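You operate a simulated robot arm through the tools that you are given. There is no shell and no other tool. Be economical: measure what you need, move in short steps, check, and stop when the job is done.

The job below is to be done with a simulated two-armed robot. You get a single attempt, and the scene is never put back.

JOB
Take the grey pipe sleeve and put it on the card sheet on the bagged roll. Put the white chalk stick on the lid top of the green case. Put the white can on the lid top of the green case. Pick up the grey chalk stick with one hand, pass it to the other hand and put it on the shelf of the gauge table. Stack the can labelled "W523" from the top of the gauge table on top of the can marked "W472". Put the black pipe sleeve on the shelf of the rack table. The order is free. Set down upright: white can.

The check looks at the end state, three seconds after you hand in, the way a careful person would. Anything else that was tipped, shoved, dropped, spilled or broken makes it a failure. A push-on lid holds only when it is set on centred and level and pressed home; a screw cap is set on level and turned clockwise until tight. Flat cloth is picked up by pressing the open fingertips on it (5 to 10 N) and closing them slowly along it; thin cloth reads only 2 to 8 mm in the jaws.

ROBOT AND FRAMES
Two 7-joint arms with two-finger parallel grippers on one trunk, on a base that drives. Base frame: it is fixed to the floor where the robot stands at the start and does not move with it; the origin is under the middle of the robot, x ahead of it, y to its left, z up; the surface under the hand at the start is at about z = 455. Readings come in mm, degrees, newtons and seconds.
The left shoulder is at the start at [116, 182, 886], the right one opposite. With the tool pointing down near the work surface each hand reaches from about 100 to 780 mm from the robot's upright axis, wherever it stands, measured 20 degrees to its own side. Places, roughly: black pipe sleeve (5x5x5 cm) [5400, -1700, 800]; can with the yellow side, green can, grey can, tea [5750, -1750, 750]; card sheet on the bagged roll (34x23 cm) [-1040, 1160, 1160]; grey chalk stick (3x3x11 cm) [5800, -1700, 900]; grey pipe sleeve (5x5x5 cm) [500, 0, 500]; lid top of the green case [500, -100, 500]; shelf of the gauge table [5600, -1900, 300]; shelf of the rack table [8300, 1800, 300]; white can [2750, -1750, 750]; white chalk stick (3x3x11 cm) [900, 700, 400]. Payload 3.91 kg a hand.
The TCP of each hand is the grasp point between the finger pads, 30 mm short of the fingertips. In the tool frame z runs along the fingers and y along their closing line. The gripper opens to 110 mm. The fingers are 20 mm wide and 10 mm thick; the gripper's body (48 by 112 mm) begins 55 mm behind the TCP.
Orientation is that of the tool frame in the base frame, as a unit quaternion [w, x, y, z]. With the fingers straight down and closing along the base's y, the tool's x points along the base's -x, its y along +y and its z along -z.

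CONTROLS
- The arms move only by the tool send_rows. It takes "left_deltas", "right_deltas" or both (then of equal length, played together; a hand with none holds still); each is a list of rows, each a list of 7 numbers: the closure in counts, from 0 (fully open) to 255 (shut), then the shift along the tool's x, y, z in units of 150 mm (1.0 is 150 mm), then the turn, a rotation vector about the tool's x, y, z in units of 45 degrees (1.0 is 45 degrees). In form: [[gripper, x, y, z, rx, ry, rz], ...]. A call has 1 to 8 rows; each row is the pose to reach, as a shift and turn from the pose commanded when the call began, along the tool's axes at that moment. A call with a number of a shift or a turn outside -1 to 1 is refused whole. A row lasts 0.2 s, in which the tool goes at most 50 mm and 8.6 degrees; a call with a longer step from one row to the next is refused whole, and so is a gripper value outside its range. A pose out of reach is approached as far as the arm can. The call stops where the force on the tool passes 40 N (or 10 N more than at its start, if that is more) or the arm is blocked; 0.2 s more then pass. Each finger travels about 72 mm/s and halts on what it meets, pressing with about 35 N; the grip force reading is that of the motor and also rises with nothing between the fingers. The clock runs only during rows and for 0.2 s after the last one: add rows that repeat a pose to give the fingers time. It gives the time, the measured TCP pose, the force on the tool (base axes), the opening and the grip force at its end, in the units of the frame above (readings bear some noise), with the torque about the TCP (base axes, N m) and any sound that the robot's microphone picked up, and new pictures: "show" is both (left out), scene, wrist or none (wrist: the cameras of the hands that moved).
- Cameras (640 x 400 px; columns grow to the right, rows downward): "scene" is now at [273.8, 12.3, 1014.1]; the picture's right is [0.19, -0.98, 0.00], its down [-0.81, -0.15, -0.57] and it looks along [0.56, 0.11, -0.82] (base axes); focal length 261 px, centre (320, 200). "left" rides on the left gripper at [72, -17, -103] in its tool frame; the picture's right is [0.23, 0.97, 0.00], its down [-0.76, 0.18, -0.62] and it looks along [-0.61, 0.14, 0.78] (tool axes); focal length 222 px, centre (320, 200). "right" rides on the right gripper at [72, 17, -103] in its tool frame; the picture's right is [-0.23, 0.97, 0.00], its down [-0.76, -0.18, -0.62] and it looks along [-0.61, -0.14, 0.78] (tool axes); focal length 222 px, centre (320, 200). There is no depth. A picture from a camera that has moved, and an enlarged one, comes with that camera's place and axes in the base frame and with its lens. The place of the scene camera against the robot may be out by one fixed shift of up to 25 mm in any direction.
- lift_body(by): slides the trunk up (or, below 0, down) by that many mm; the arms and the scene camera ride with it, the base frame stays. It gives what a move gives, with no picture.
- steer(legs): drives the robot by 1 to 6 legs, each [ahead, left, turn to the left] in mm, mm and degrees, along the robot's own axes; the way and the turn of a leg run together, so that a leg with both is an arc; at most 1500 mm and 180 degrees a leg. The arms and the cameras ride along, it lands a little off, and it stops where it bumps. It gives what a move gives, and a new picture of the scene camera.
- turn_head(pan, tilt): turns the head with the scene camera to pan (to the left, within 80 degrees either way) and tilt (down, from -29 to 69), counted from straight ahead of the robot. It gives what a move gives, and a new picture of the scene camera.
- enlarge(camera, box): a new picture of the part [left, top, right, bottom] of that camera's present view, enlarged. No time passes.
- finish_job(): hands the job in; it is judged then, once.

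Go step by step. Nothing tells you exact positions but the pictures and the camera data: compare them with the known pose of the tool, close in by small moves and look again before you grip or let go. The budget is 196 turns and 260 pictures, counting those below and the enlarged ones. Unless the task says otherwise, let go and move clear before handing in, and close with one line.

The tools are called after "Request:" as name(argument=value, ...) on one line, values as JSON. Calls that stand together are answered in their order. send_rows: Moves the arms, as the interface text tells. Its arguments: {"type":"object","properties":{"left_deltas":{"type":"array","items":{"type":"array","items":{"type":"number"}}},"right_deltas":{"type":"array","items":{"type":"array","items":{"type":"number"}}},"show":{"type":"string","enum":["both","scene","wrist","none"]}},"required":[]} The other tools are called the same way: lift_body (by) slides the trunk up or down; steer (legs) drives the base; turn_head (pan, tilt) turns the head that bears the scene camera; enlarge (camera, box) takes an enlarged picture of a part of a camera's view; finish_job () hands the job in.

At the start:

```text
t: 0.0
left_tool_pos: [451.8, 204.6, 767.2]
left_tool_rot: [0.0, 0.0, 1.0, -0.001]
left_contact_force: [0.8, 0.3, -0.1]
left_moment: [-0.01, -0.01, -0.04]
left_gripper_width: 110.0
left_gripper_force: 0.0
right_tool_pos: [471.9, -181.1, 717.0]
right_tool_rot: [0.001, 0.0, 1.0, 0.0]
right_contact_force: [0.3, 0.4, -0.6]
right_moment: [-0.01, -0.02, -0.01]
right_gripper_width: 109.9
right_gripper_force: 0.0
trunk travel left (down, up): [-150.0, 364.0]
robot x, y, heading: [1.8, 0.5, -0.0]
head pan, tilt: [10.8, 55.3]
```

scene: 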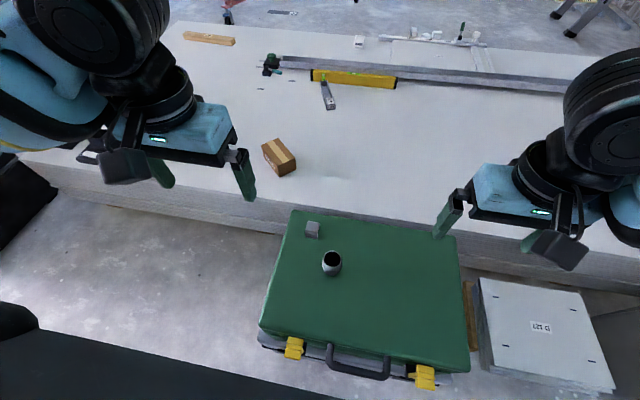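
right: 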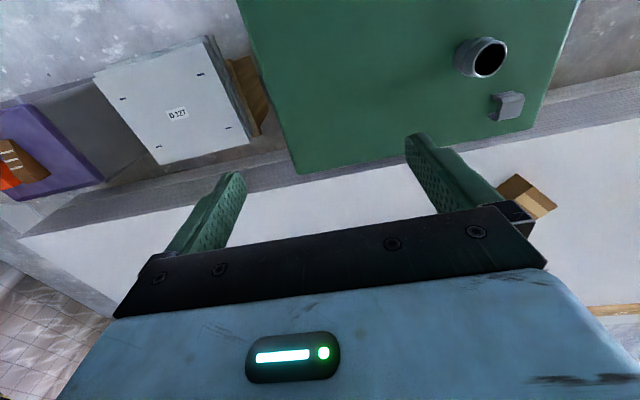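
left: 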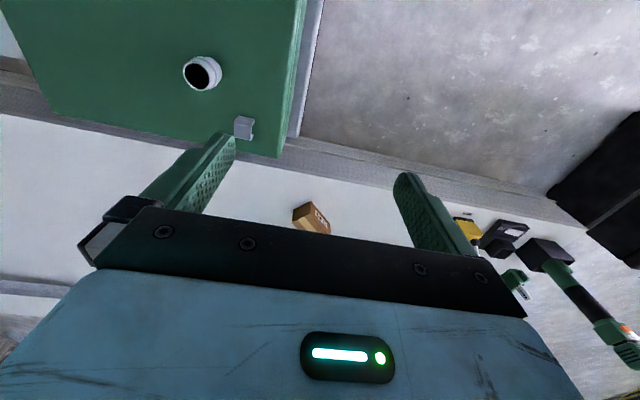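

I see the green case in front with the grey sleeve at about (473, 27). I'll look left for the white chalk first.

Request:
turn_head(pan=40, tilt=35)

Request:
enlarge(camera="left", box=[100, 20, 340, 170])

```text
t: 0.9
left_tool_pos: [452.2, 204.1, 767.1]
left_tool_rot: [-0.001, 0.0, 1.0, 0.0]
left_contact_force: [-0.4, 0.1, 0.7]
left_moment: [-0.01, 0.0, 0.02]
left_gripper_width: 110.1
left_gripper_force: 0.1
right_tool_pos: [472.2, -180.0, 718.5]
right_tool_rot: [0.002, 0.0, 1.0, 0.0]
right_contact_force: [0.9, 1.4, 0.0]
right_moment: [0.01, -0.03, 0.0]
right_gripper_width: 110.2
right_gripper_force: 0.1
trunk travel left (down, up): [-150.0, 364.0]
robot x, y, heading: [2.9, 4.4, 0.0]
head pan, tilt: [40.0, 35.0]
camera scene: at [270.8, 55.3, 1042.7], right [0.64, -0.77, 0.0], down [-0.44, -0.37, -0.82], along [0.63, 0.53, -0.57], focal length 261 px, centre (320, 200)
```

scene: 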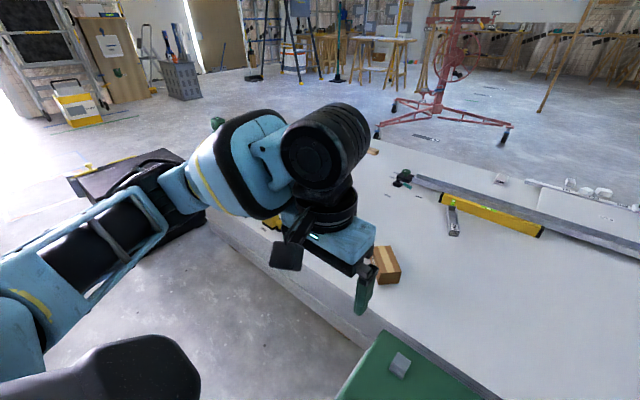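

```text
2.67 times, centred on (220, 95) of left
camera zoom: at [379.4, 187.0, 870.0], right [-0.23, 0.97, 0.0], down [0.76, 0.18, 0.62], along [0.61, 0.14, -0.78], focal length 592 px, centre (587, 480)
```

zoom: 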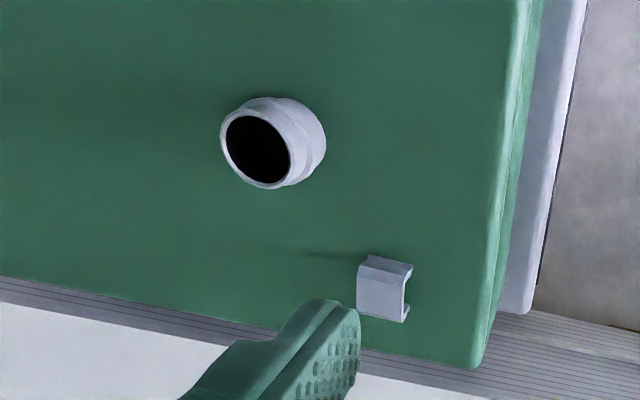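

The sleeve is near (482, 25) with its top at about 505. I'll bring the left hand over it.

Request:
send_rows(left_deltas=[[0, -0.03, -0.17, -0.2, 0, 0, 0], [0, -0.06, -0.34, -0.1, 0, 0, 0], [0, -0.1, -0.5, 0.1, 0, 0, 0], [0, -0.13, -0.7, 0.3, 0, 0, 0], [0, -0.16, -0.85, 0.55, 0, 0, 0], [0, -0.18, -0.95, 0.8, 0, 0, 0], [0, -0.2, -1.0, 1.0, 0, 0, 0]], show="wrist")

```text
t: 2.5
left_tool_pos: [482.1, 54.1, 614.9]
left_tool_rot: [0.001, 0.0, 1.0, 0.0]
left_contact_force: [0.4, -0.4, -0.6]
left_moment: [0.0, 0.02, -0.01]
left_gripper_width: 109.9
left_gripper_force: 0.2
right_tool_pos: [471.6, -181.2, 717.9]
right_tool_rot: [0.0, 0.0, 1.0, 0.001]
right_contact_force: [0.2, -0.5, 0.6]
right_moment: [0.0, 0.03, 0.01]
right_gripper_width: 110.4
right_gripper_force: 0.0
trunk travel left (down, up): [-150.0, 364.0]
robot x, y, heading: [3.5, -0.6, -0.2]
head pan, tilt: [40.0, 35.0]
camera left: at [409.3, 36.6, 719.0], right [-0.23, 0.97, 0.0], down [0.76, 0.18, 0.62], along [0.61, 0.14, -0.78], focal length 222 px, centre (320, 200)
```

left: 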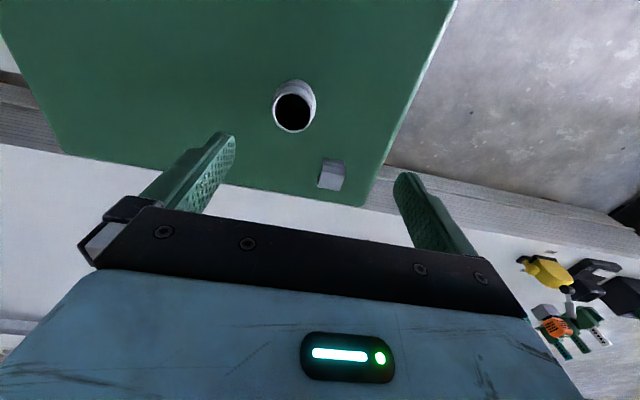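

Request:
send_rows(left_deltas=[[0, 0.013, -0.18, 0.1, 0, 0, 0], [0, 0.013, -0.18, 0.35, 0, 0, 0], [0, 0.013, -0.18, 0.6, 0, 0, 0], [0, 0.013, -0.18, 0.8, 0, 0, 0], [0, 0.013, -0.18, 0.82, 0, 0, 0]], show="wrist")

```text
t: 3.7
left_tool_pos: [480.6, 28.5, 492.8]
left_tool_rot: [-0.001, 0.0, 1.0, 0.0]
left_contact_force: [0.6, -0.3, 0.1]
left_moment: [-0.02, 0.0, -0.01]
left_gripper_width: 110.2
left_gripper_force: 0.1
right_tool_pos: [472.1, -181.1, 716.9]
right_tool_rot: [0.0, 0.0, 1.0, 0.0]
right_contact_force: [0.4, -0.4, 0.1]
right_moment: [-0.01, -0.01, 0.01]
right_gripper_width: 109.8
right_gripper_force: 0.1
trunk travel left (down, up): [-150.0, 364.0]
robot x, y, heading: [2.1, 1.1, 0.3]
head pan, tilt: [40.0, 35.0]
camera left: at [407.2, 10.8, 597.0], right [-0.23, 0.97, 0.0], down [0.76, 0.18, 0.62], along [0.61, 0.14, -0.78], focal length 222 px, centre (320, 200)
```

left: 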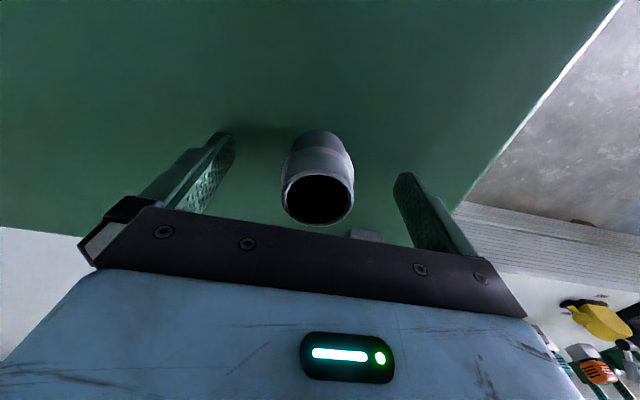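

The sleeve sits between the fingers, so I close and lift.

Request:
send_rows(left_deltas=[[150, 0.01, 0, 0, 0, 0, 0], [200, 0.01, 0, 0, 0, 0, 0], [200, 0.01, 0, 0, 0, 0, 0], [200, 0.01, 0, 0, 0, 0, 0], [200, 0.01, 0, -0.2, 0, 0, 0], [200, 0.01, 0, -0.5, 0, 0, 0], [200, 0.01, 0, -0.8, 0, 0, 0]], show="wrist")

```text
t: 5.3
left_tool_pos: [478.2, 28.5, 614.0]
left_tool_rot: [-0.001, 0.0, 1.0, 0.0]
left_contact_force: [-0.5, -0.5, -0.5]
left_moment: [-0.03, -0.02, 0.03]
left_gripper_width: 41.4
left_gripper_force: 34.9
right_tool_pos: [472.9, -180.8, 717.7]
right_tool_rot: [0.001, 0.001, 1.0, 0.001]
right_contact_force: [-0.1, -0.1, -0.6]
right_moment: [-0.01, 0.0, 0.04]
right_gripper_width: 109.9
right_gripper_force: 0.1
trunk travel left (down, up): [-150.0, 364.0]
robot x, y, heading: [1.3, -2.3, -0.0]
head pan, tilt: [40.0, 35.0]
camera left: at [404.5, 10.3, 718.3], right [-0.23, 0.97, 0.0], down [0.76, 0.18, 0.62], along [0.61, 0.14, -0.78], focal length 222 px, centre (320, 200)
```

left: 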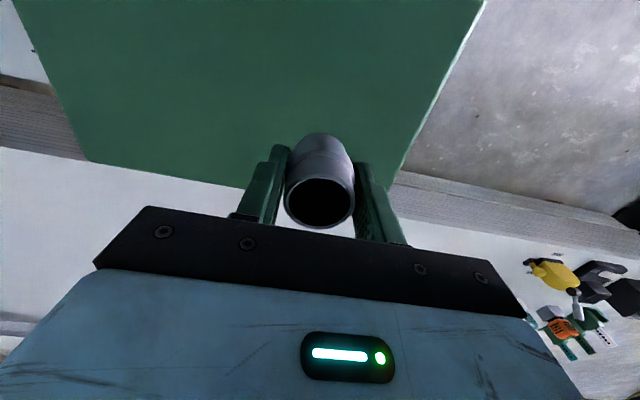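

The sleeve is held, reading 41 mm. Next I look for the white chalk to the left and scan behind for the bagged roll.

Request:
turn_head(pan=50, tilt=35)

Request:
turn_head(pan=80, tilt=10)

```text
t: 6.1
left_tool_pos: [477.3, 28.6, 614.6]
left_tool_rot: [0.0, 0.0, 1.0, -0.001]
left_contact_force: [-0.4, 0.9, 0.3]
left_moment: [0.01, 0.03, -0.01]
left_gripper_width: 41.3
left_gripper_force: 34.9
right_tool_pos: [472.0, -181.7, 716.8]
right_tool_rot: [0.001, 0.001, 1.0, 0.0]
right_contact_force: [-0.2, -0.5, -0.5]
right_moment: [-0.01, -0.02, 0.01]
right_gripper_width: 109.9
right_gripper_force: 0.0
trunk travel left (down, up): [-150.0, 364.0]
robot x, y, heading: [2.6, -3.2, 0.1]
head pan, tilt: [50.0, 35.0]
camera scene: at [260.0, 66.2, 1042.7], right [0.77, -0.64, 0.0], down [-0.37, -0.44, -0.82], along [0.53, 0.63, -0.57], focal length 261 px, centre (320, 200)
```

scene: 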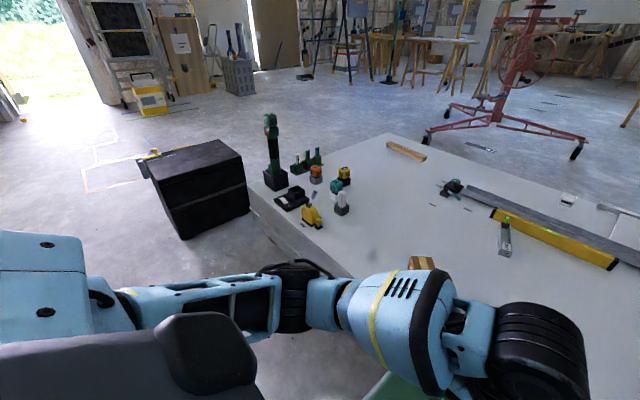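

```text
t: 7.0
left_tool_pos: [478.0, 27.2, 614.1]
left_tool_rot: [0.0, 0.0, 1.0, 0.0]
left_contact_force: [1.0, -1.1, -0.4]
left_moment: [0.02, 0.01, 0.01]
left_gripper_width: 41.3
left_gripper_force: 35.0
right_tool_pos: [471.1, -181.3, 717.5]
right_tool_rot: [0.001, 0.0, 1.0, 0.0]
right_contact_force: [0.0, -0.1, 0.1]
right_moment: [0.01, 0.01, 0.06]
right_gripper_width: 109.9
right_gripper_force: 0.1
trunk travel left (down, up): [-150.0, 364.0]
robot x, y, heading: [-2.1, 2.5, 0.1]
head pan, tilt: [80.0, 10.0]
camera scene: at [219.6, 90.4, 1082.8], right [0.98, -0.17, 0.0], down [-0.03, -0.17, -0.98], along [0.17, 0.97, -0.17], focal length 261 px, centre (320, 200)
```

scene: 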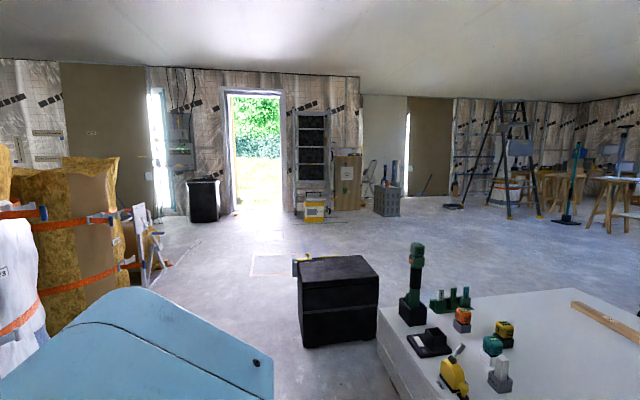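

Request:
enlarge(camera="scene", box=[380, 240, 540, 400])

Request:
enlarge(camera="scene", box=[0, 140, 170, 380])

```text
2.50 times, centred on (460, 320) of scene
camera zoom: at [219.6, 90.4, 1082.8], right [0.98, -0.17, 0.0], down [-0.03, -0.17, -0.98], along [0.17, 0.97, -0.17], focal length 652 px, centre (-30, -100)
```

zoom: 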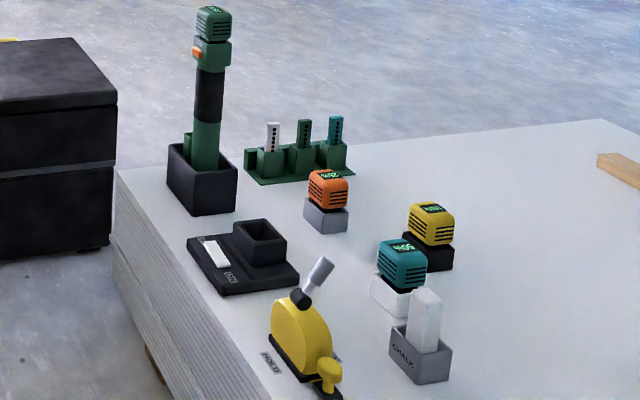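

```text
1.67 times, centred on (85, 260) of scene
camera zoom: at [219.6, 90.4, 1082.8], right [0.98, -0.17, 0.0], down [-0.03, -0.17, -0.98], along [0.17, 0.97, -0.17], focal length 435 px, centre (712, 100)
```

zoom: 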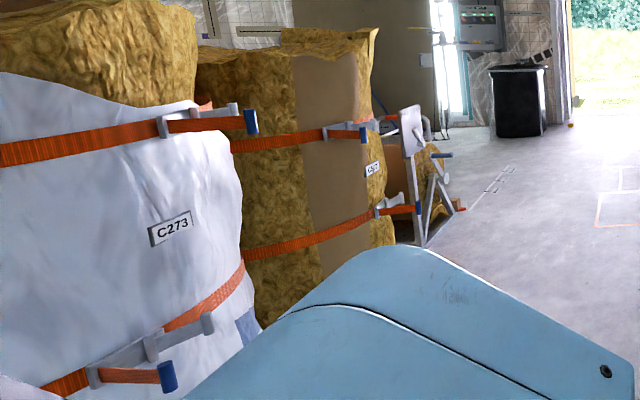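

The white chalk stands in a small holder at about (897, 693) on the low slab, with its top near z 455. I'll tuck the left hand back and up, then drive left and ahead so the right hand can reach it.

Request:
send_rows(left_deltas=[[200, 0.05, 0.2, -0.2, 0, 0, 0], [200, 0.2, 0.4, -0.4, 0, 0, 0], [200, 0.4, 0.6, -0.6, 0, 0, 0], [200, 0.55, 0.8, -0.8, 0, 0, 0], [200, 0.7, 1.0, -0.95, 0, 0, 0], [200, 0.8, 1.0, -1.0, 0, 0, 0]], right_deltas=[[0, 0, 0, -0.1, 0, 0, 0], [0, 0, 0, -0.2, 0, 0, 0], [0, 0, 0, -0.3, 0, 0, 0], [0, 0, 0, -0.4, 0, 0, 0], [0, 0, 0, -0.4, 0, 0, 0], [0, 0, 0, -0.4, 0, 0, 0]], show="none")

Request:
turn_head(pan=0, tilt=40)

Request:
steer(legs=[[0, 830, 0]])

```text
refused: row 3 steps farther than a row can; nothing moved
```

```text
t: 8.5
left_tool_pos: [478.1, 28.2, 613.5]
left_tool_rot: [0.0, 0.0, 1.0, -0.001]
left_contact_force: [0.1, 0.7, -1.4]
left_moment: [-0.02, -0.02, 0.04]
left_gripper_width: 41.6
left_gripper_force: 34.7
right_tool_pos: [471.4, -180.2, 717.9]
right_tool_rot: [0.001, 0.0, 1.0, 0.0]
right_contact_force: [-1.5, -0.9, -0.7]
right_moment: [0.01, 0.01, -0.01]
right_gripper_width: 110.0
right_gripper_force: 0.0
trunk travel left (down, up): [-150.0, 364.0]
robot x, y, heading: [0.7, 0.5, 0.1]
head pan, tilt: [0.0, 40.0]
camera scene: at [288.3, -1.1, 1035.2], right [0.0, -1.0, 0.0], down [-0.64, 0.0, -0.77], along [0.77, 0.0, -0.64], focal length 261 px, centre (320, 200)
```

scene: 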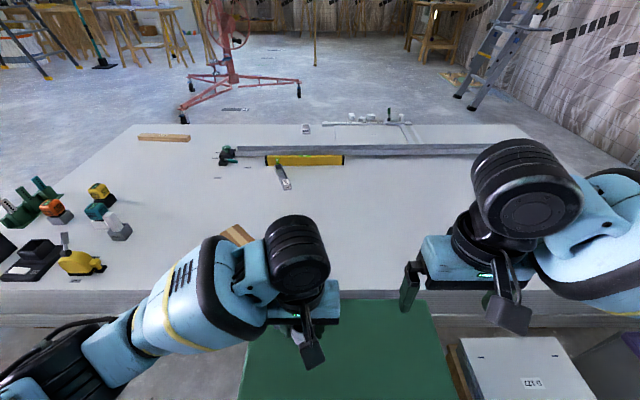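

```text
t: 16.1
left_tool_pos: [474.7, 853.4, 614.4]
left_tool_rot: [0.0, -0.005, 1.0, 0.0]
left_contact_force: [0.1, 0.3, 0.1]
left_moment: [0.03, -0.01, 0.0]
left_gripper_width: 41.0
left_gripper_force: 34.9
right_tool_pos: [468.9, 643.2, 717.6]
right_tool_rot: [0.001, -0.005, 1.0, 0.0]
right_contact_force: [0.0, -1.0, -0.2]
right_moment: [0.01, 0.01, 0.01]
right_gripper_width: 109.8
right_gripper_force: 0.1
trunk travel left (down, up): [-150.0, 364.0]
robot x, y, heading: [-6.0, 819.4, 0.5]
head pan, tilt: [0.0, 40.0]
camera scene: at [284.9, 822.1, 1035.2], right [0.01, -1.0, 0.0], down [-0.64, -0.01, -0.77], along [0.77, 0.01, -0.64], focal length 261 px, centre (320, 200)
```

scene: 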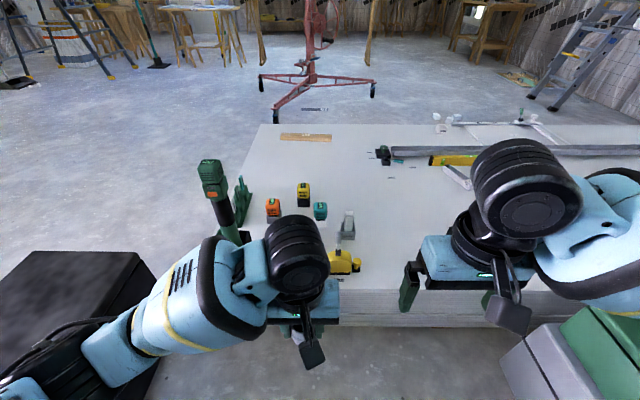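

The arm call was refused but the drive was clean. I'll now raise and pull back the left hand and raise the right one.

Request:
send_rows(left_deltas=[[200, 0.05, 0, -0.25, 0, 0, 0], [200, 0.15, 0.05, -0.5, 0, 0, 0], [200, 0.3, 0.1, -0.75, 0, 0, 0], [200, 0.45, 0.2, -0.95, 0, 0, 0], [200, 0.6, 0.35, -1.0, 0, 0, 0], [200, 0.7, 0.5, -1.0, 0, 0, 0], [200, 0.7, 0.7, -1.0, 0, 0, 0], [200, 0.7, 0.9, -1.0, 0, 0, 0]], show="scene")

```text
t: 17.9
left_tool_pos: [367.3, 986.9, 764.9]
left_tool_rot: [0.0, -0.004, 1.0, 0.0]
left_contact_force: [0.9, -0.7, -0.9]
left_moment: [0.01, 0.02, 0.0]
left_gripper_width: 40.7
left_gripper_force: 35.2
right_tool_pos: [469.9, 643.1, 717.0]
right_tool_rot: [0.0, -0.004, 1.0, 0.0]
right_contact_force: [-0.6, -0.4, -0.2]
right_moment: [-0.03, 0.01, -0.02]
right_gripper_width: 109.8
right_gripper_force: 0.1
trunk travel left (down, up): [-150.0, 364.0]
robot x, y, heading: [-2.2, 823.6, 0.7]
head pan, tilt: [0.0, 40.0]
camera scene: at [284.7, 822.4, 1035.2], right [0.01, -1.0, 0.0], down [-0.64, -0.01, -0.77], along [0.77, 0.01, -0.64], focal length 261 px, centre (320, 200)
```

scene: 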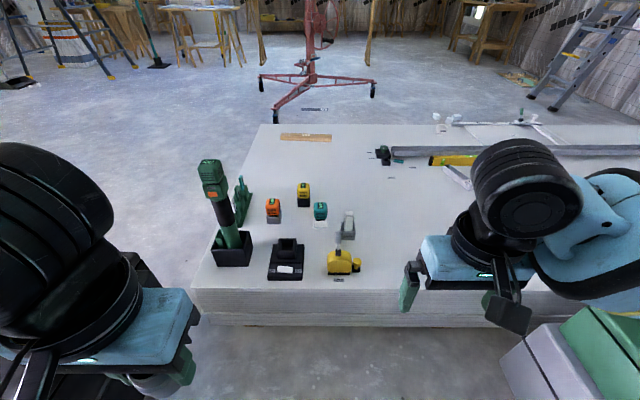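

Request:
steer(legs=[[260, 0, 0]])

Request:
enlarge(camera="right", box=[320, 0, 640, 200])

```text
t: 19.8
left_tool_pos: [628.0, 988.6, 763.4]
left_tool_rot: [0.001, -0.004, 1.0, 0.0]
left_contact_force: [-0.4, -1.3, 0.9]
left_moment: [0.01, -0.01, 0.01]
left_gripper_width: 40.5
left_gripper_force: 35.0
right_tool_pos: [730.3, 645.5, 717.1]
right_tool_rot: [0.0, -0.004, 1.0, 0.0]
right_contact_force: [-0.5, -0.2, 0.1]
right_moment: [-0.03, 0.02, -0.01]
right_gripper_width: 109.9
right_gripper_force: 0.1
trunk travel left (down, up): [-150.0, 364.0]
robot x, y, heading: [259.2, 820.5, 0.4]
head pan, tilt: [0.0, 40.0]
camera scene: at [545.1, 824.3, 1035.0], right [0.01, -1.0, 0.0], down [-0.64, -0.01, -0.77], along [0.77, 0.01, -0.64], focal length 261 px, centre (320, 200)
```

scene: 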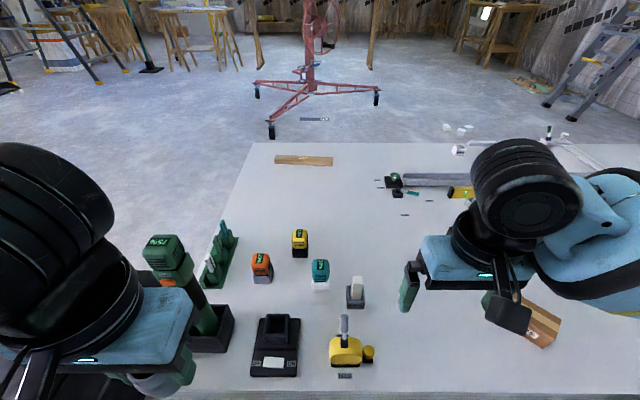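

```text
2.00 times, centred on (480, 100) of right
camera zoom: at [655.7, 661.0, 820.4], right [0.22, 0.98, 0.0], down [0.76, -0.17, 0.62], along [0.61, -0.14, -0.78], focal length 444 px, centre (0, 400)
```

zoom: 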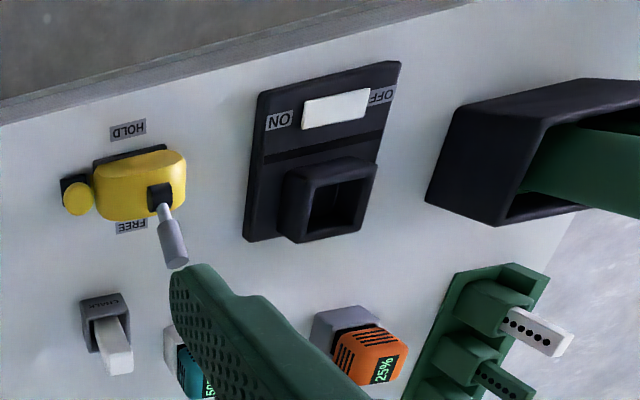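

The chalk top is near (924, 722, 455). I'll bring the right hand nearer with fingers partly closed and look again.

Request:
send_rows(right_deltas=[[93, -0.25, 0.1, 0.1, 0, 0, 0], [93, -0.5, 0.2, 0.2, 0, 0, 0], [93, -0.75, 0.3, 0.3, 0, 0, 0], [93, -1.0, 0.35, 0.4, 0, 0, 0], [93, -1.0, 0.4, 0.6, 0, 0, 0], [93, -1.0, 0.4, 0.7, 0, 0, 0]], show="wrist")

```text
t: 21.2
left_tool_pos: [626.9, 989.0, 764.7]
left_tool_rot: [0.0, -0.004, 1.0, 0.0]
left_contact_force: [0.4, 0.6, -0.6]
left_moment: [0.02, -0.01, 0.03]
left_gripper_width: 40.7
left_gripper_force: 35.1
right_tool_pos: [880.0, 708.1, 612.5]
right_tool_rot: [0.001, -0.004, 1.0, 0.0]
right_contact_force: [-0.5, 0.3, -1.2]
right_moment: [0.01, 0.0, 0.0]
right_gripper_width: 69.7
right_gripper_force: 0.1
trunk travel left (down, up): [-150.0, 364.0]
robot x, y, heading: [257.0, 824.3, 0.4]
head pan, tilt: [0.0, 40.0]
camera right: at [805.7, 722.6, 715.7], right [0.22, 0.98, 0.0], down [0.76, -0.17, 0.62], along [0.61, -0.14, -0.78], focal length 222 px, centre (320, 200)
```

right: 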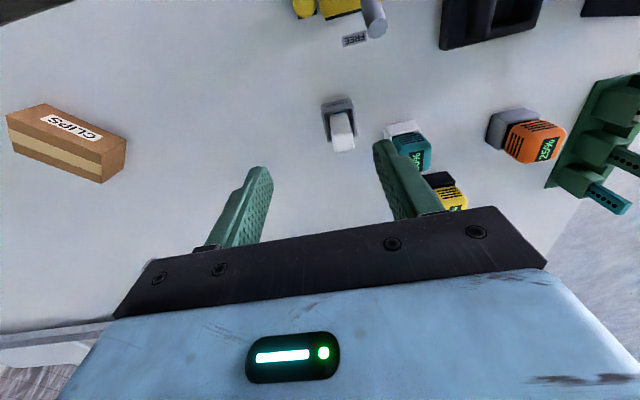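

Request:
send_rows(right_deltas=[[93, -0.2, 0.05, 0.1, 0, 0, 0], [93, -0.33, 0.1, 0.3, 0, 0, 0], [93, -0.33, 0.1, 0.5, 0, 0, 0], [93, -0.33, 0.1, 0.61, 0, 0, 0]], show="wrist")

Request:
enlarge(camera="scene", box=[280, 200, 440, 320])

```text
t: 22.2
left_tool_pos: [626.6, 988.9, 764.7]
left_tool_rot: [0.0, -0.004, 1.0, 0.0]
left_contact_force: [0.6, 0.4, -0.5]
left_moment: [0.0, 0.01, -0.03]
left_gripper_width: 40.4
left_gripper_force: 34.9
right_tool_pos: [928.7, 722.3, 519.8]
right_tool_rot: [0.0, -0.004, 1.0, 0.0]
right_contact_force: [0.1, 0.9, -0.1]
right_moment: [0.0, -0.03, 0.0]
right_gripper_width: 69.6
right_gripper_force: 0.0
trunk travel left (down, up): [-150.0, 364.0]
robot x, y, heading: [258.3, 824.1, 0.6]
head pan, tilt: [0.0, 40.0]
camera right: at [854.8, 737.9, 624.0], right [0.22, 0.98, 0.0], down [0.76, -0.17, 0.62], along [0.61, -0.14, -0.78], focal length 222 px, centre (320, 200)
```

right: 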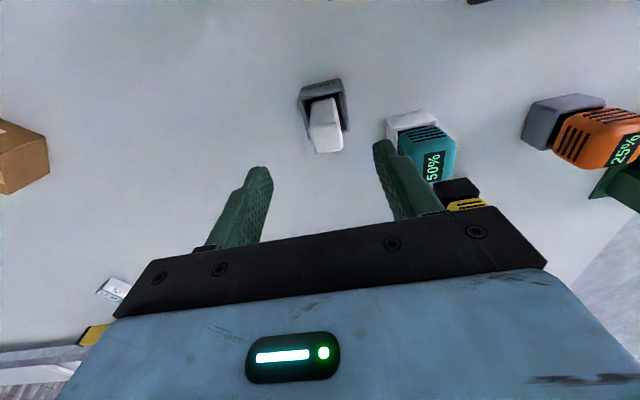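

```text
3.33 times, centred on (360, 260) of scene
camera zoom: at [544.7, 824.4, 1035.1], right [0.01, -1.0, 0.0], down [-0.64, -0.01, -0.77], along [0.77, 0.01, -0.64], focal length 870 px, centre (187, 0)
```

zoom: 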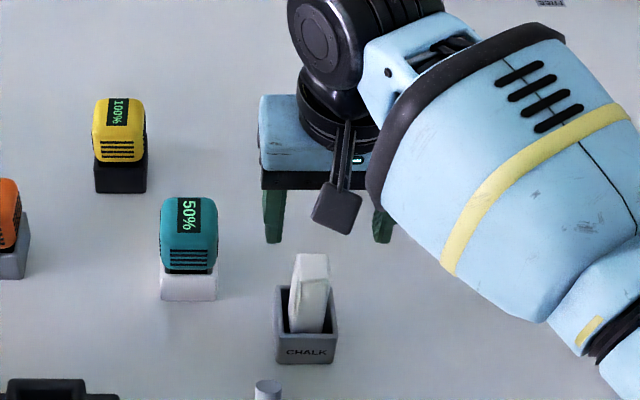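

Request:
enlarge(camera="right", box=[260, 60, 420, 160])

```text
4.00 times, centred on (340, 110) of right
camera zoom: at [854.8, 737.9, 624.0], right [0.22, 0.98, 0.0], down [0.76, -0.17, 0.62], along [0.61, -0.14, -0.78], focal length 888 px, centre (240, 560)
```

zoom: 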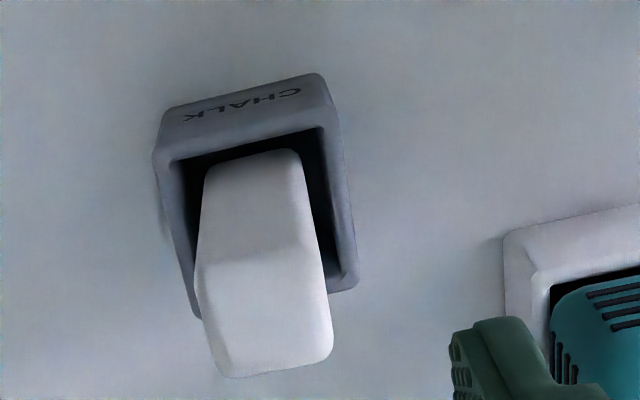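

Chalk is at about (931, 725), top near z 443, aligned with the axes; its holder rim is near 381. I'll descend to TCP 430 and grip.

Request:
send_rows(right_deltas=[[93, -0.015, 0.018, 0.2, 0, 0, 0], [93, -0.015, 0.018, 0.4, 0, 0, 0], [93, -0.015, 0.018, 0.6, 0, 0, 0], [93, -0.015, 0.018, 0.6, 0, 0, 0]], show="both")

```text
t: 23.2
left_tool_pos: [628.1, 989.3, 763.7]
left_tool_rot: [0.001, -0.004, 1.0, 0.0]
left_contact_force: [-0.1, -0.6, 0.2]
left_moment: [0.02, -0.04, -0.04]
left_gripper_width: 40.0
left_gripper_force: 35.0
right_tool_pos: [928.5, 725.7, 431.2]
right_tool_rot: [0.001, -0.004, 1.0, 0.0]
right_contact_force: [0.3, 0.1, -0.4]
right_moment: [0.01, -0.02, 0.01]
right_gripper_width: 69.8
right_gripper_force: 0.1
trunk travel left (down, up): [-150.0, 364.0]
robot x, y, heading: [254.6, 820.9, 0.5]
head pan, tilt: [0.0, 40.0]
camera scene: at [544.6, 824.3, 1035.2], right [0.01, -1.0, 0.0], down [-0.64, -0.01, -0.77], along [0.77, 0.01, -0.64], focal length 261 px, centre (320, 200)
camera right: at [855.5, 739.9, 534.0], right [0.22, 0.98, 0.0], down [0.76, -0.17, 0.62], along [0.61, -0.14, -0.78], focal length 222 px, centre (320, 200)
```

scene: 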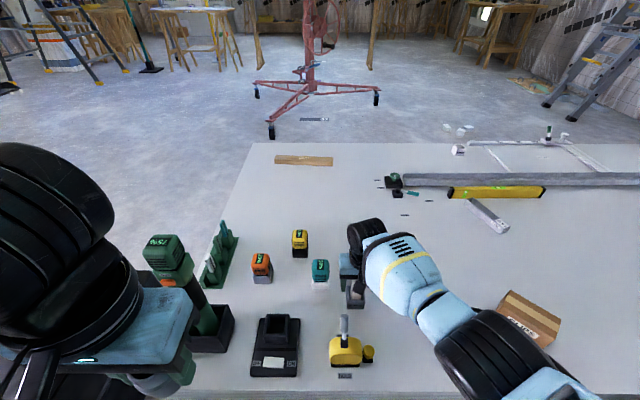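
right: 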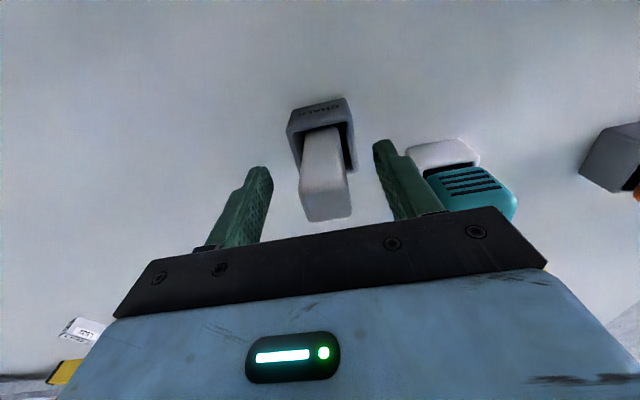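

Request:
send_rows(right_deltas=[[180, 0, 0, 0, 0, 0, 0], [220, 0, 0, 0, 0, 0, 0], [220, 0, 0, 0, 0, 0, 0], [220, 0, 0, 0, 0, 0, 0], [220, 0, 0, -0.15, 0, 0, 0], [220, 0, 0, -0.45, 0, 0, 0], [220, 0, 0, -0.75, 0, 0, 0], [220, 0, 0, -1.0, 0, 0, 0]], show="wrist")

```text
t: 25.0
left_tool_pos: [626.9, 988.5, 764.5]
left_tool_rot: [0.001, -0.004, 1.0, 0.0]
left_contact_force: [-0.3, 0.9, -0.4]
left_moment: [0.02, -0.01, 0.01]
left_gripper_width: 40.1
left_gripper_force: 35.0
right_tool_pos: [928.8, 725.0, 581.5]
right_tool_rot: [0.001, -0.005, 1.0, 0.0]
right_contact_force: [-0.4, -0.3, 0.0]
right_moment: [0.0, 0.03, -0.01]
right_gripper_width: 27.3
right_gripper_force: 34.9
trunk travel left (down, up): [-150.0, 364.0]
robot x, y, heading: [259.4, 826.3, 0.6]
head pan, tilt: [0.0, 40.0]
camera right: at [854.9, 740.6, 685.3], right [0.22, 0.98, 0.0], down [0.76, -0.17, 0.62], along [0.61, -0.14, -0.78], focal length 222 px, centre (320, 200)
```

right: 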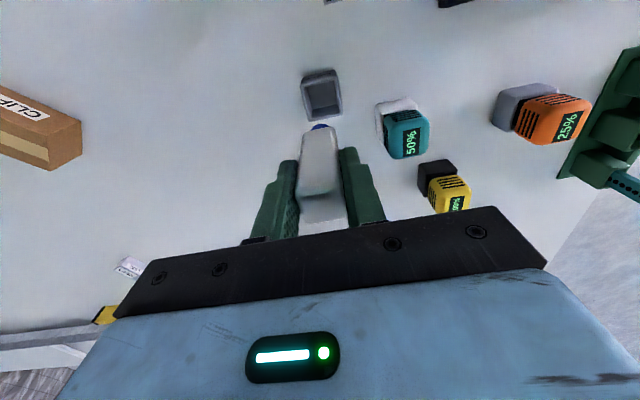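

Chalk is held (27 mm). I'll raise and pull in the right hand, then drive back to the case.

Request:
send_rows(right_deltas=[[220, 0, 0, -0.3, 0, 0, 0], [220, 0, 0, -0.6, 0, 0, 0], [220, 0.1, -0.1, -0.87, 0, 0, 0], [220, 0.3, -0.2, -1.0, 0, 0, 0], [220, 0.55, -0.3, -1.0, 0, 0, 0], [220, 0.8, -0.4, -1.0, 0, 0, 0], [220, 1.0, -0.45, -1.0, 0, 0, 0], [220, 1.0, -0.45, -1.0, 0, 0, 0]], show="none")

Request:
steer(legs=[[-265, 0, 0]])

```text
t: 26.8
left_tool_pos: [628.2, 988.9, 764.3]
left_tool_rot: [0.0, -0.005, 1.0, 0.0]
left_contact_force: [-0.9, -0.2, -0.1]
left_moment: [0.02, 0.02, 0.02]
left_gripper_width: 39.4
left_gripper_force: 35.1
right_tool_pos: [780.6, 657.8, 730.3]
right_tool_rot: [0.0, -0.004, 1.0, 0.0]
right_contact_force: [0.8, -0.7, -0.7]
right_moment: [-0.03, -0.01, 0.02]
right_gripper_width: 27.5
right_gripper_force: 35.6
trunk travel left (down, up): [-150.0, 364.0]
robot x, y, heading: [257.6, 821.9, 0.2]
head pan, tilt: [0.0, 40.0]
```

```text
t: 28.7
left_tool_pos: [364.3, 987.3, 764.3]
left_tool_rot: [0.001, -0.005, 1.0, 0.0]
left_contact_force: [-0.1, -0.3, 0.2]
left_moment: [0.01, -0.01, 0.01]
left_gripper_width: 39.3
left_gripper_force: 35.0
right_tool_pos: [519.2, 657.0, 730.4]
right_tool_rot: [0.001, -0.005, 1.0, 0.0]
right_contact_force: [0.1, 0.0, -0.7]
right_moment: [-0.01, 0.0, 0.01]
right_gripper_width: 27.1
right_gripper_force: 35.3
trunk travel left (down, up): [-150.0, 364.0]
robot x, y, heading: [-5.9, 824.5, 0.8]
head pan, tilt: [0.0, 40.0]
camera scene: at [281.7, 822.3, 1035.3], right [0.01, -1.0, 0.0], down [-0.64, -0.01, -0.77], along [0.77, 0.01, -0.64], focal length 261 px, centre (320, 200)
```

scene: 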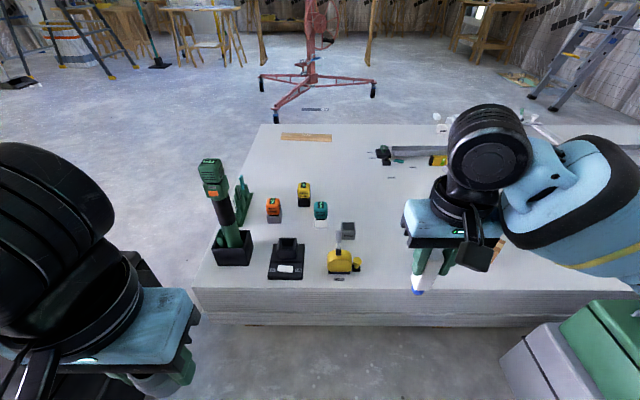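

Request:
enlarge(camera="left", box=[200, 100, 440, 260])

Request:
steer(legs=[[0, -700, -0.8]])

```text
2.50 times, centred on (320, 180) of left
camera zoom: at [291.5, 967.8, 868.6], right [-0.24, 0.97, 0.0], down [0.76, 0.19, 0.62], along [0.61, 0.15, -0.78], focal length 555 px, centre (320, 250)
```

zoom: 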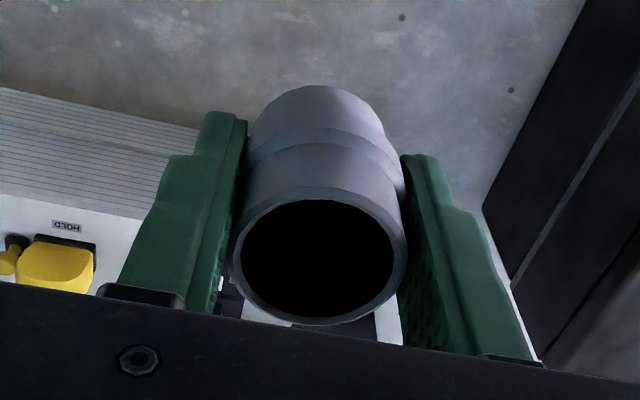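

```text
t: 35.3
left_tool_pos: [369.3, 280.9, 764.4]
left_tool_rot: [0.001, 0.0, 1.0, 0.0]
left_contact_force: [-0.2, 0.5, -1.1]
left_moment: [0.0, 0.0, -0.02]
left_gripper_width: 39.0
left_gripper_force: 35.2
right_tool_pos: [519.3, -49.9, 731.1]
right_tool_rot: [0.0, 0.0, 1.0, 0.0]
right_contact_force: [0.1, -0.1, -1.2]
right_moment: [0.02, 0.0, 0.0]
right_gripper_width: 27.1
right_gripper_force: 34.8
trunk travel left (down, up): [-150.0, 364.0]
robot x, y, heading: [-1.6, 120.4, -0.1]
head pan, tilt: [0.0, 40.0]
camera scene: at [285.8, 117.4, 1035.1], right [0.0, -1.0, 0.0], down [-0.64, 0.0, -0.77], along [0.77, 0.0, -0.64], focal length 261 px, centre (320, 200)
```

scene: 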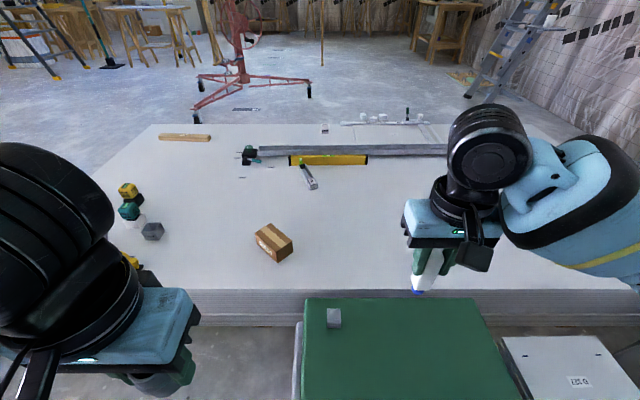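

I'm back over the lid at about (519, -50), well clear of the clip. I'll lower the chalk.

Request:
send_rows(right_deltas=[[220, 0, 0, 0.3, 0, 0, 0], [220, 0, 0, 0.6, 0, 0, 0], [220, 0, 0, 0.85, 0, 0, 0], [220, 0, 0, 0.95, 0, 0, 0]], show="both")

```text
t: 36.3
left_tool_pos: [369.4, 281.5, 765.2]
left_tool_rot: [0.001, 0.0, 1.0, 0.0]
left_contact_force: [0.2, -0.8, -0.4]
left_moment: [0.0, -0.01, -0.06]
left_gripper_width: 39.1
left_gripper_force: 34.9
right_tool_pos: [520.3, -51.9, 587.5]
right_tool_rot: [0.001, 0.001, 1.0, -0.001]
right_contact_force: [0.4, 0.7, -0.7]
right_moment: [-0.01, -0.01, -0.04]
right_gripper_width: 27.4
right_gripper_force: 35.6
trunk travel left (down, up): [-150.0, 364.0]
robot x, y, heading: [-2.8, 116.5, -0.3]
head pan, tilt: [0.0, 40.0]
camera scene: at [285.8, 117.5, 1035.2], right [0.0, -1.0, 0.0], down [-0.64, 0.0, -0.77], along [0.77, 0.0, -0.64], focal length 261 px, centre (320, 200)
camera right: at [446.6, -36.0, 690.9], right [0.23, 0.97, 0.0], down [0.76, -0.18, 0.62], along [0.61, -0.14, -0.78], focal length 222 px, centre (320, 200)
```

scene: 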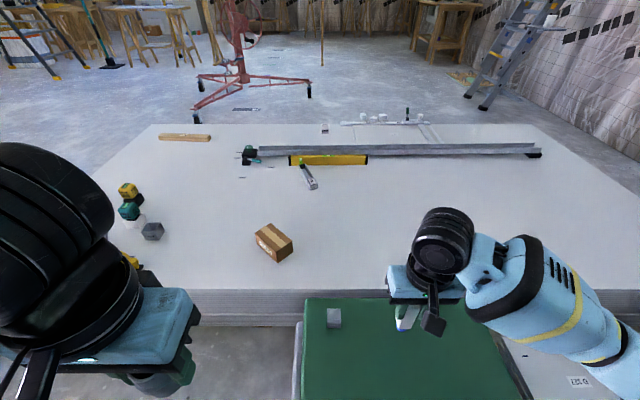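
right: 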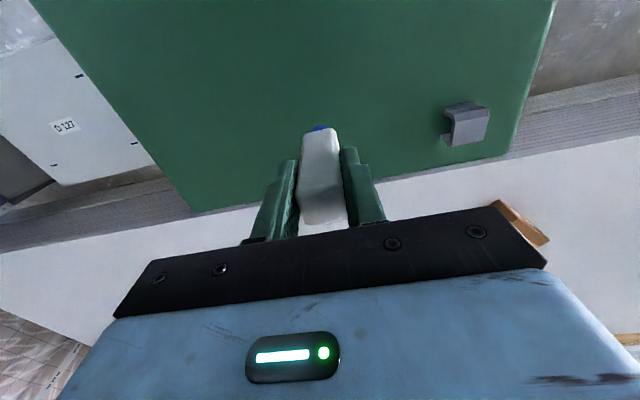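

Request:
send_rows(right_deltas=[[220, 0, 0, 0.1, 0, 0, 0], [220, 0, 0, 0.15, 0, 0, 0], [220, 0, 0, 0.17, 0, 0, 0], [220, 0, 0, 0.19, 0, 0, 0], [220, 0, 0, 0.2, 0, 0, 0], [220, 0, 0, 0.21, 0, 0, 0]], show="none")

```text
t: 37.7
left_tool_pos: [369.9, 281.7, 763.8]
left_tool_rot: [0.001, 0.0, 1.0, 0.0]
left_contact_force: [-0.1, 0.1, -0.8]
left_moment: [-0.02, 0.02, 0.0]
left_gripper_width: 39.1
left_gripper_force: 35.0
right_tool_pos: [521.0, -51.0, 557.8]
right_tool_rot: [0.001, 0.0, 1.0, 0.0]
right_contact_force: [-0.3, -0.1, 0.2]
right_moment: [-0.01, -0.02, 0.0]
right_gripper_width: 27.3
right_gripper_force: 35.2
trunk travel left (down, up): [-150.0, 364.0]
robot x, y, heading: [-1.0, 119.3, 0.3]
head pan, tilt: [0.0, 40.0]
```

Request:
send_rows(right_deltas=[[220, 0, 0, 0.01, 0, 0, 0], [220, 0, 0, 0.02, 0, 0, 0], [220, 0, 0, 0.03, 0, 0, 0], [220, 0, 0, 0.03, 0, 0, 0]], show="wrist")

```text
t: 38.7
left_tool_pos: [369.7, 281.8, 764.6]
left_tool_rot: [0.0, -0.001, 1.0, 0.0]
left_contact_force: [-0.3, 0.6, -0.3]
left_moment: [0.01, -0.01, 0.02]
left_gripper_width: 39.0
left_gripper_force: 34.9
right_tool_pos: [521.3, -50.7, 552.1]
right_tool_rot: [0.001, 0.0, 1.0, 0.0]
right_contact_force: [0.5, -0.5, -0.8]
right_moment: [0.0, -0.02, 0.02]
right_gripper_width: 27.4
right_gripper_force: 34.7
trunk travel left (down, up): [-150.0, 364.0]
robot x, y, heading: [0.3, 117.6, -0.2]
head pan, tilt: [0.0, 40.0]
camera right: at [446.7, -35.7, 655.7], right [0.23, 0.97, 0.0], down [0.76, -0.18, 0.62], along [0.61, -0.14, -0.78], focal length 222 px, centre (320, 200)
```

right: 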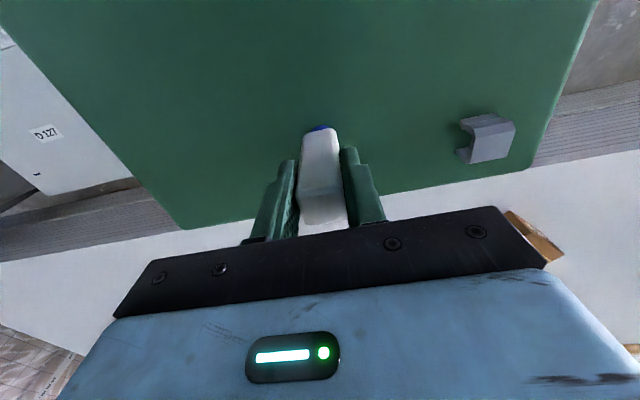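

Request:
send_rows(right_deltas=[[220, 0, 0, 0.01, 0, 0, 0], [220, 0, 0, 0.02, 0, 0, 0], [220, 0, 0, 0.03, 0, 0, 0], [220, 0, 0, 0.04, 0, 0, 0], [220, 0, 0, 0.05, 0, 0, 0], [220, 0, 0, 0.05, 0, 0, 0]], show="none")

```text
t: 40.1
left_tool_pos: [369.8, 280.7, 765.6]
left_tool_rot: [0.001, -0.001, 1.0, 0.0]
left_contact_force: [0.3, 0.2, -0.9]
left_moment: [-0.04, -0.03, 0.01]
left_gripper_width: 39.3
left_gripper_force: 35.0
right_tool_pos: [520.6, -50.1, 546.9]
right_tool_rot: [0.004, 0.0, 1.0, 0.001]
right_contact_force: [0.5, -3.2, 25.3]
right_moment: [-0.2, -0.12, -0.03]
right_gripper_width: 27.5
right_gripper_force: 35.4
trunk travel left (down, up): [-150.0, 364.0]
robot x, y, heading: [-1.0, 118.1, 0.2]
head pan, tilt: [0.0, 40.0]
```

Contact. I'll relax upward slightly and release.

Request:
send_rows(right_deltas=[[220, 0, 0, -0.015, 0, 0, 0], [210, 0, 0, -0.015, 0, 0, 0], [190, 0, 0, -0.015, 0, 0, 0], [175, 0, 0, -0.015, 0, 0, 0], [150, 0, 0, -0.015, 0, 0, 0], [130, 0, 0, -0.015, 0, 0, 0], [110, 0, 0, -0.015, 0, 0, 0], [110, 0, 0, -0.015, 0, 0, 0]], show="wrist")

```text
t: 41.9
left_tool_pos: [369.6, 281.3, 764.3]
left_tool_rot: [0.0, 0.0, 1.0, 0.001]
left_contact_force: [0.0, 0.0, 0.4]
left_moment: [-0.01, 0.02, -0.02]
left_gripper_width: 39.3
left_gripper_force: 35.0
right_tool_pos: [520.4, -51.5, 547.8]
right_tool_rot: [0.001, 0.0, 1.0, 0.0]
right_contact_force: [0.9, 0.5, 0.1]
right_moment: [0.0, 0.02, -0.01]
right_gripper_width: 62.7
right_gripper_force: 0.0
trunk travel left (down, up): [-150.0, 364.0]
robot x, y, heading: [-1.8, 117.8, 0.1]
head pan, tilt: [0.0, 40.0]
camera right: at [446.6, -35.4, 650.8], right [0.23, 0.97, 0.0], down [0.76, -0.18, 0.62], along [0.61, -0.14, -0.78], focal length 222 px, centre (320, 200)
```

right: 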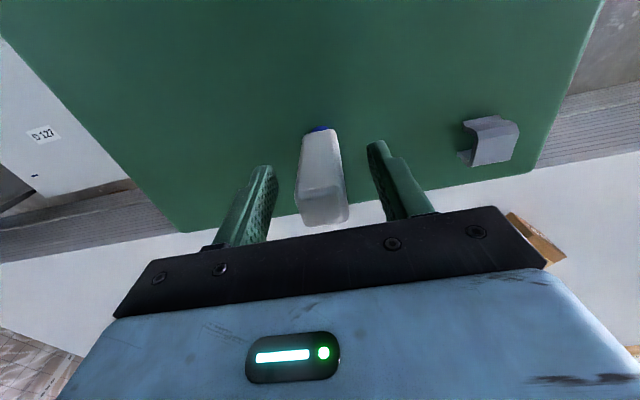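

Standing upright. I lift the right hand clear and look round to the left and rear for the bagged roll.

Request:
send_rows(right_deltas=[[90, 0, 0, -0.3, 0, 0, 0], [90, 0, 0, -0.6, 0, 0, 0], [60, 0, 0, -0.9, 0, 0, 0], [0, 0.1, -0.1, -1.0, 0, 0, 0], [0, 0.3, -0.3, -1.0, 0, 0, 0]], show="scene")

Request:
steer(legs=[[-150, 0, 0], [0, 0, 60]])

Request:
turn_head(pan=75, tilt=10)

```text
t: 43.1
left_tool_pos: [369.6, 280.6, 764.9]
left_tool_rot: [0.001, 0.001, 1.0, 0.0]
left_contact_force: [0.6, -0.5, -0.8]
left_moment: [0.0, 0.01, -0.01]
left_gripper_width: 39.1
left_gripper_force: 34.7
right_tool_pos: [475.7, -95.3, 696.9]
right_tool_rot: [0.0, 0.0, 1.0, 0.0]
right_contact_force: [-1.0, -0.3, 0.7]
right_moment: [0.04, 0.0, -0.01]
right_gripper_width: 110.0
right_gripper_force: 0.1
trunk travel left (down, up): [-150.0, 364.0]
robot x, y, heading: [-4.8, 121.1, -0.1]
head pan, tilt: [0.0, 40.0]
camera scene: at [285.4, 117.2, 1035.2], right [0.0, -1.0, 0.0], down [-0.64, 0.0, -0.77], along [0.77, 0.0, -0.64], focal length 261 px, centre (320, 200)
```

scene: 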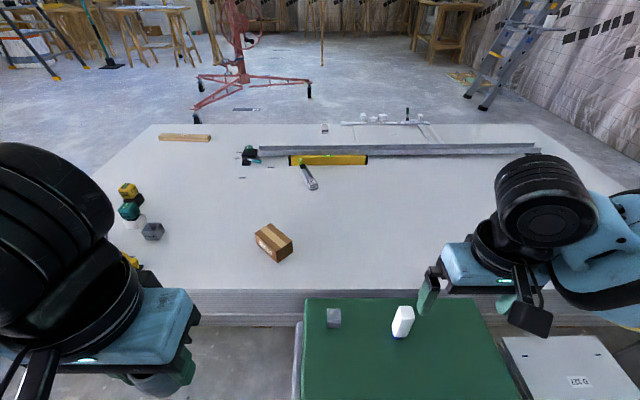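

```text
t: 47.1
left_tool_pos: [-110.3, 522.5, 765.4]
left_tool_rot: [0.0, -0.504, 0.864, 0.0]
left_contact_force: [0.1, -0.2, 0.1]
left_moment: [0.0, 0.01, -0.02]
left_gripper_width: 38.9
left_gripper_force: 35.4
right_tool_pos: [269.3, 430.6, 697.0]
right_tool_rot: [0.001, -0.504, 0.864, 0.0]
right_contact_force: [-0.1, -1.1, -0.1]
right_moment: [0.03, -0.03, 0.01]
right_gripper_width: 109.7
right_gripper_force: 0.0
trunk travel left (down, up): [-150.0, 364.0]
robot x, y, heading: [-154.9, 116.0, 60.7]
head pan, tilt: [0.0, 40.0]
camera scene: at [-6.5, 362.6, 1035.2], right [0.87, -0.49, 0.0], down [-0.32, -0.56, -0.77], along [0.38, 0.67, -0.64], focal length 261 px, centre (320, 200)
```

scene: 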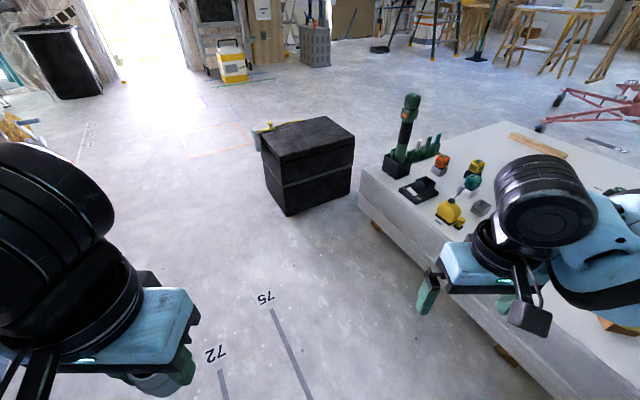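

```text
t: 48.6
left_tool_pos: [-109.0, 522.7, 765.1]
left_tool_rot: [0.0, -0.504, 0.864, 0.0]
left_contact_force: [0.8, -0.1, -0.1]
left_moment: [-0.01, 0.0, 0.01]
left_gripper_width: 39.3
left_gripper_force: 35.1
right_tool_pos: [270.4, 429.1, 697.3]
right_tool_rot: [0.0, -0.505, 0.863, -0.001]
right_contact_force: [0.0, 0.1, -0.4]
right_moment: [-0.03, 0.0, -0.01]
right_gripper_width: 109.8
right_gripper_force: 0.0
trunk travel left (down, up): [-150.0, 364.0]
robot x, y, heading: [-149.7, 117.7, 60.5]
head pan, tilt: [75.0, 10.0]
camera scene: at [-114.6, 353.7, 1082.8], right [0.7, 0.71, 0.0], down [0.12, -0.12, -0.98], along [-0.7, 0.69, -0.17], focal length 261 px, centre (320, 200)
```

scene: 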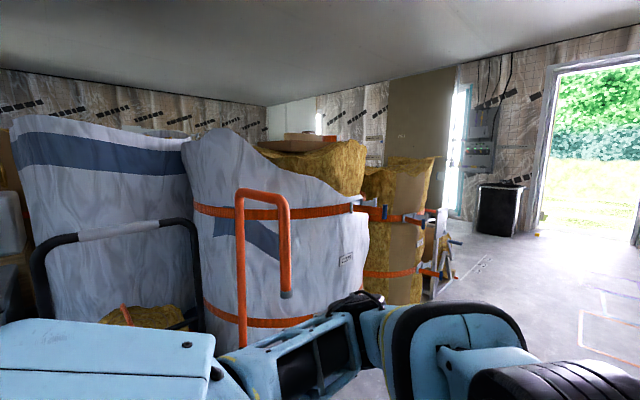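

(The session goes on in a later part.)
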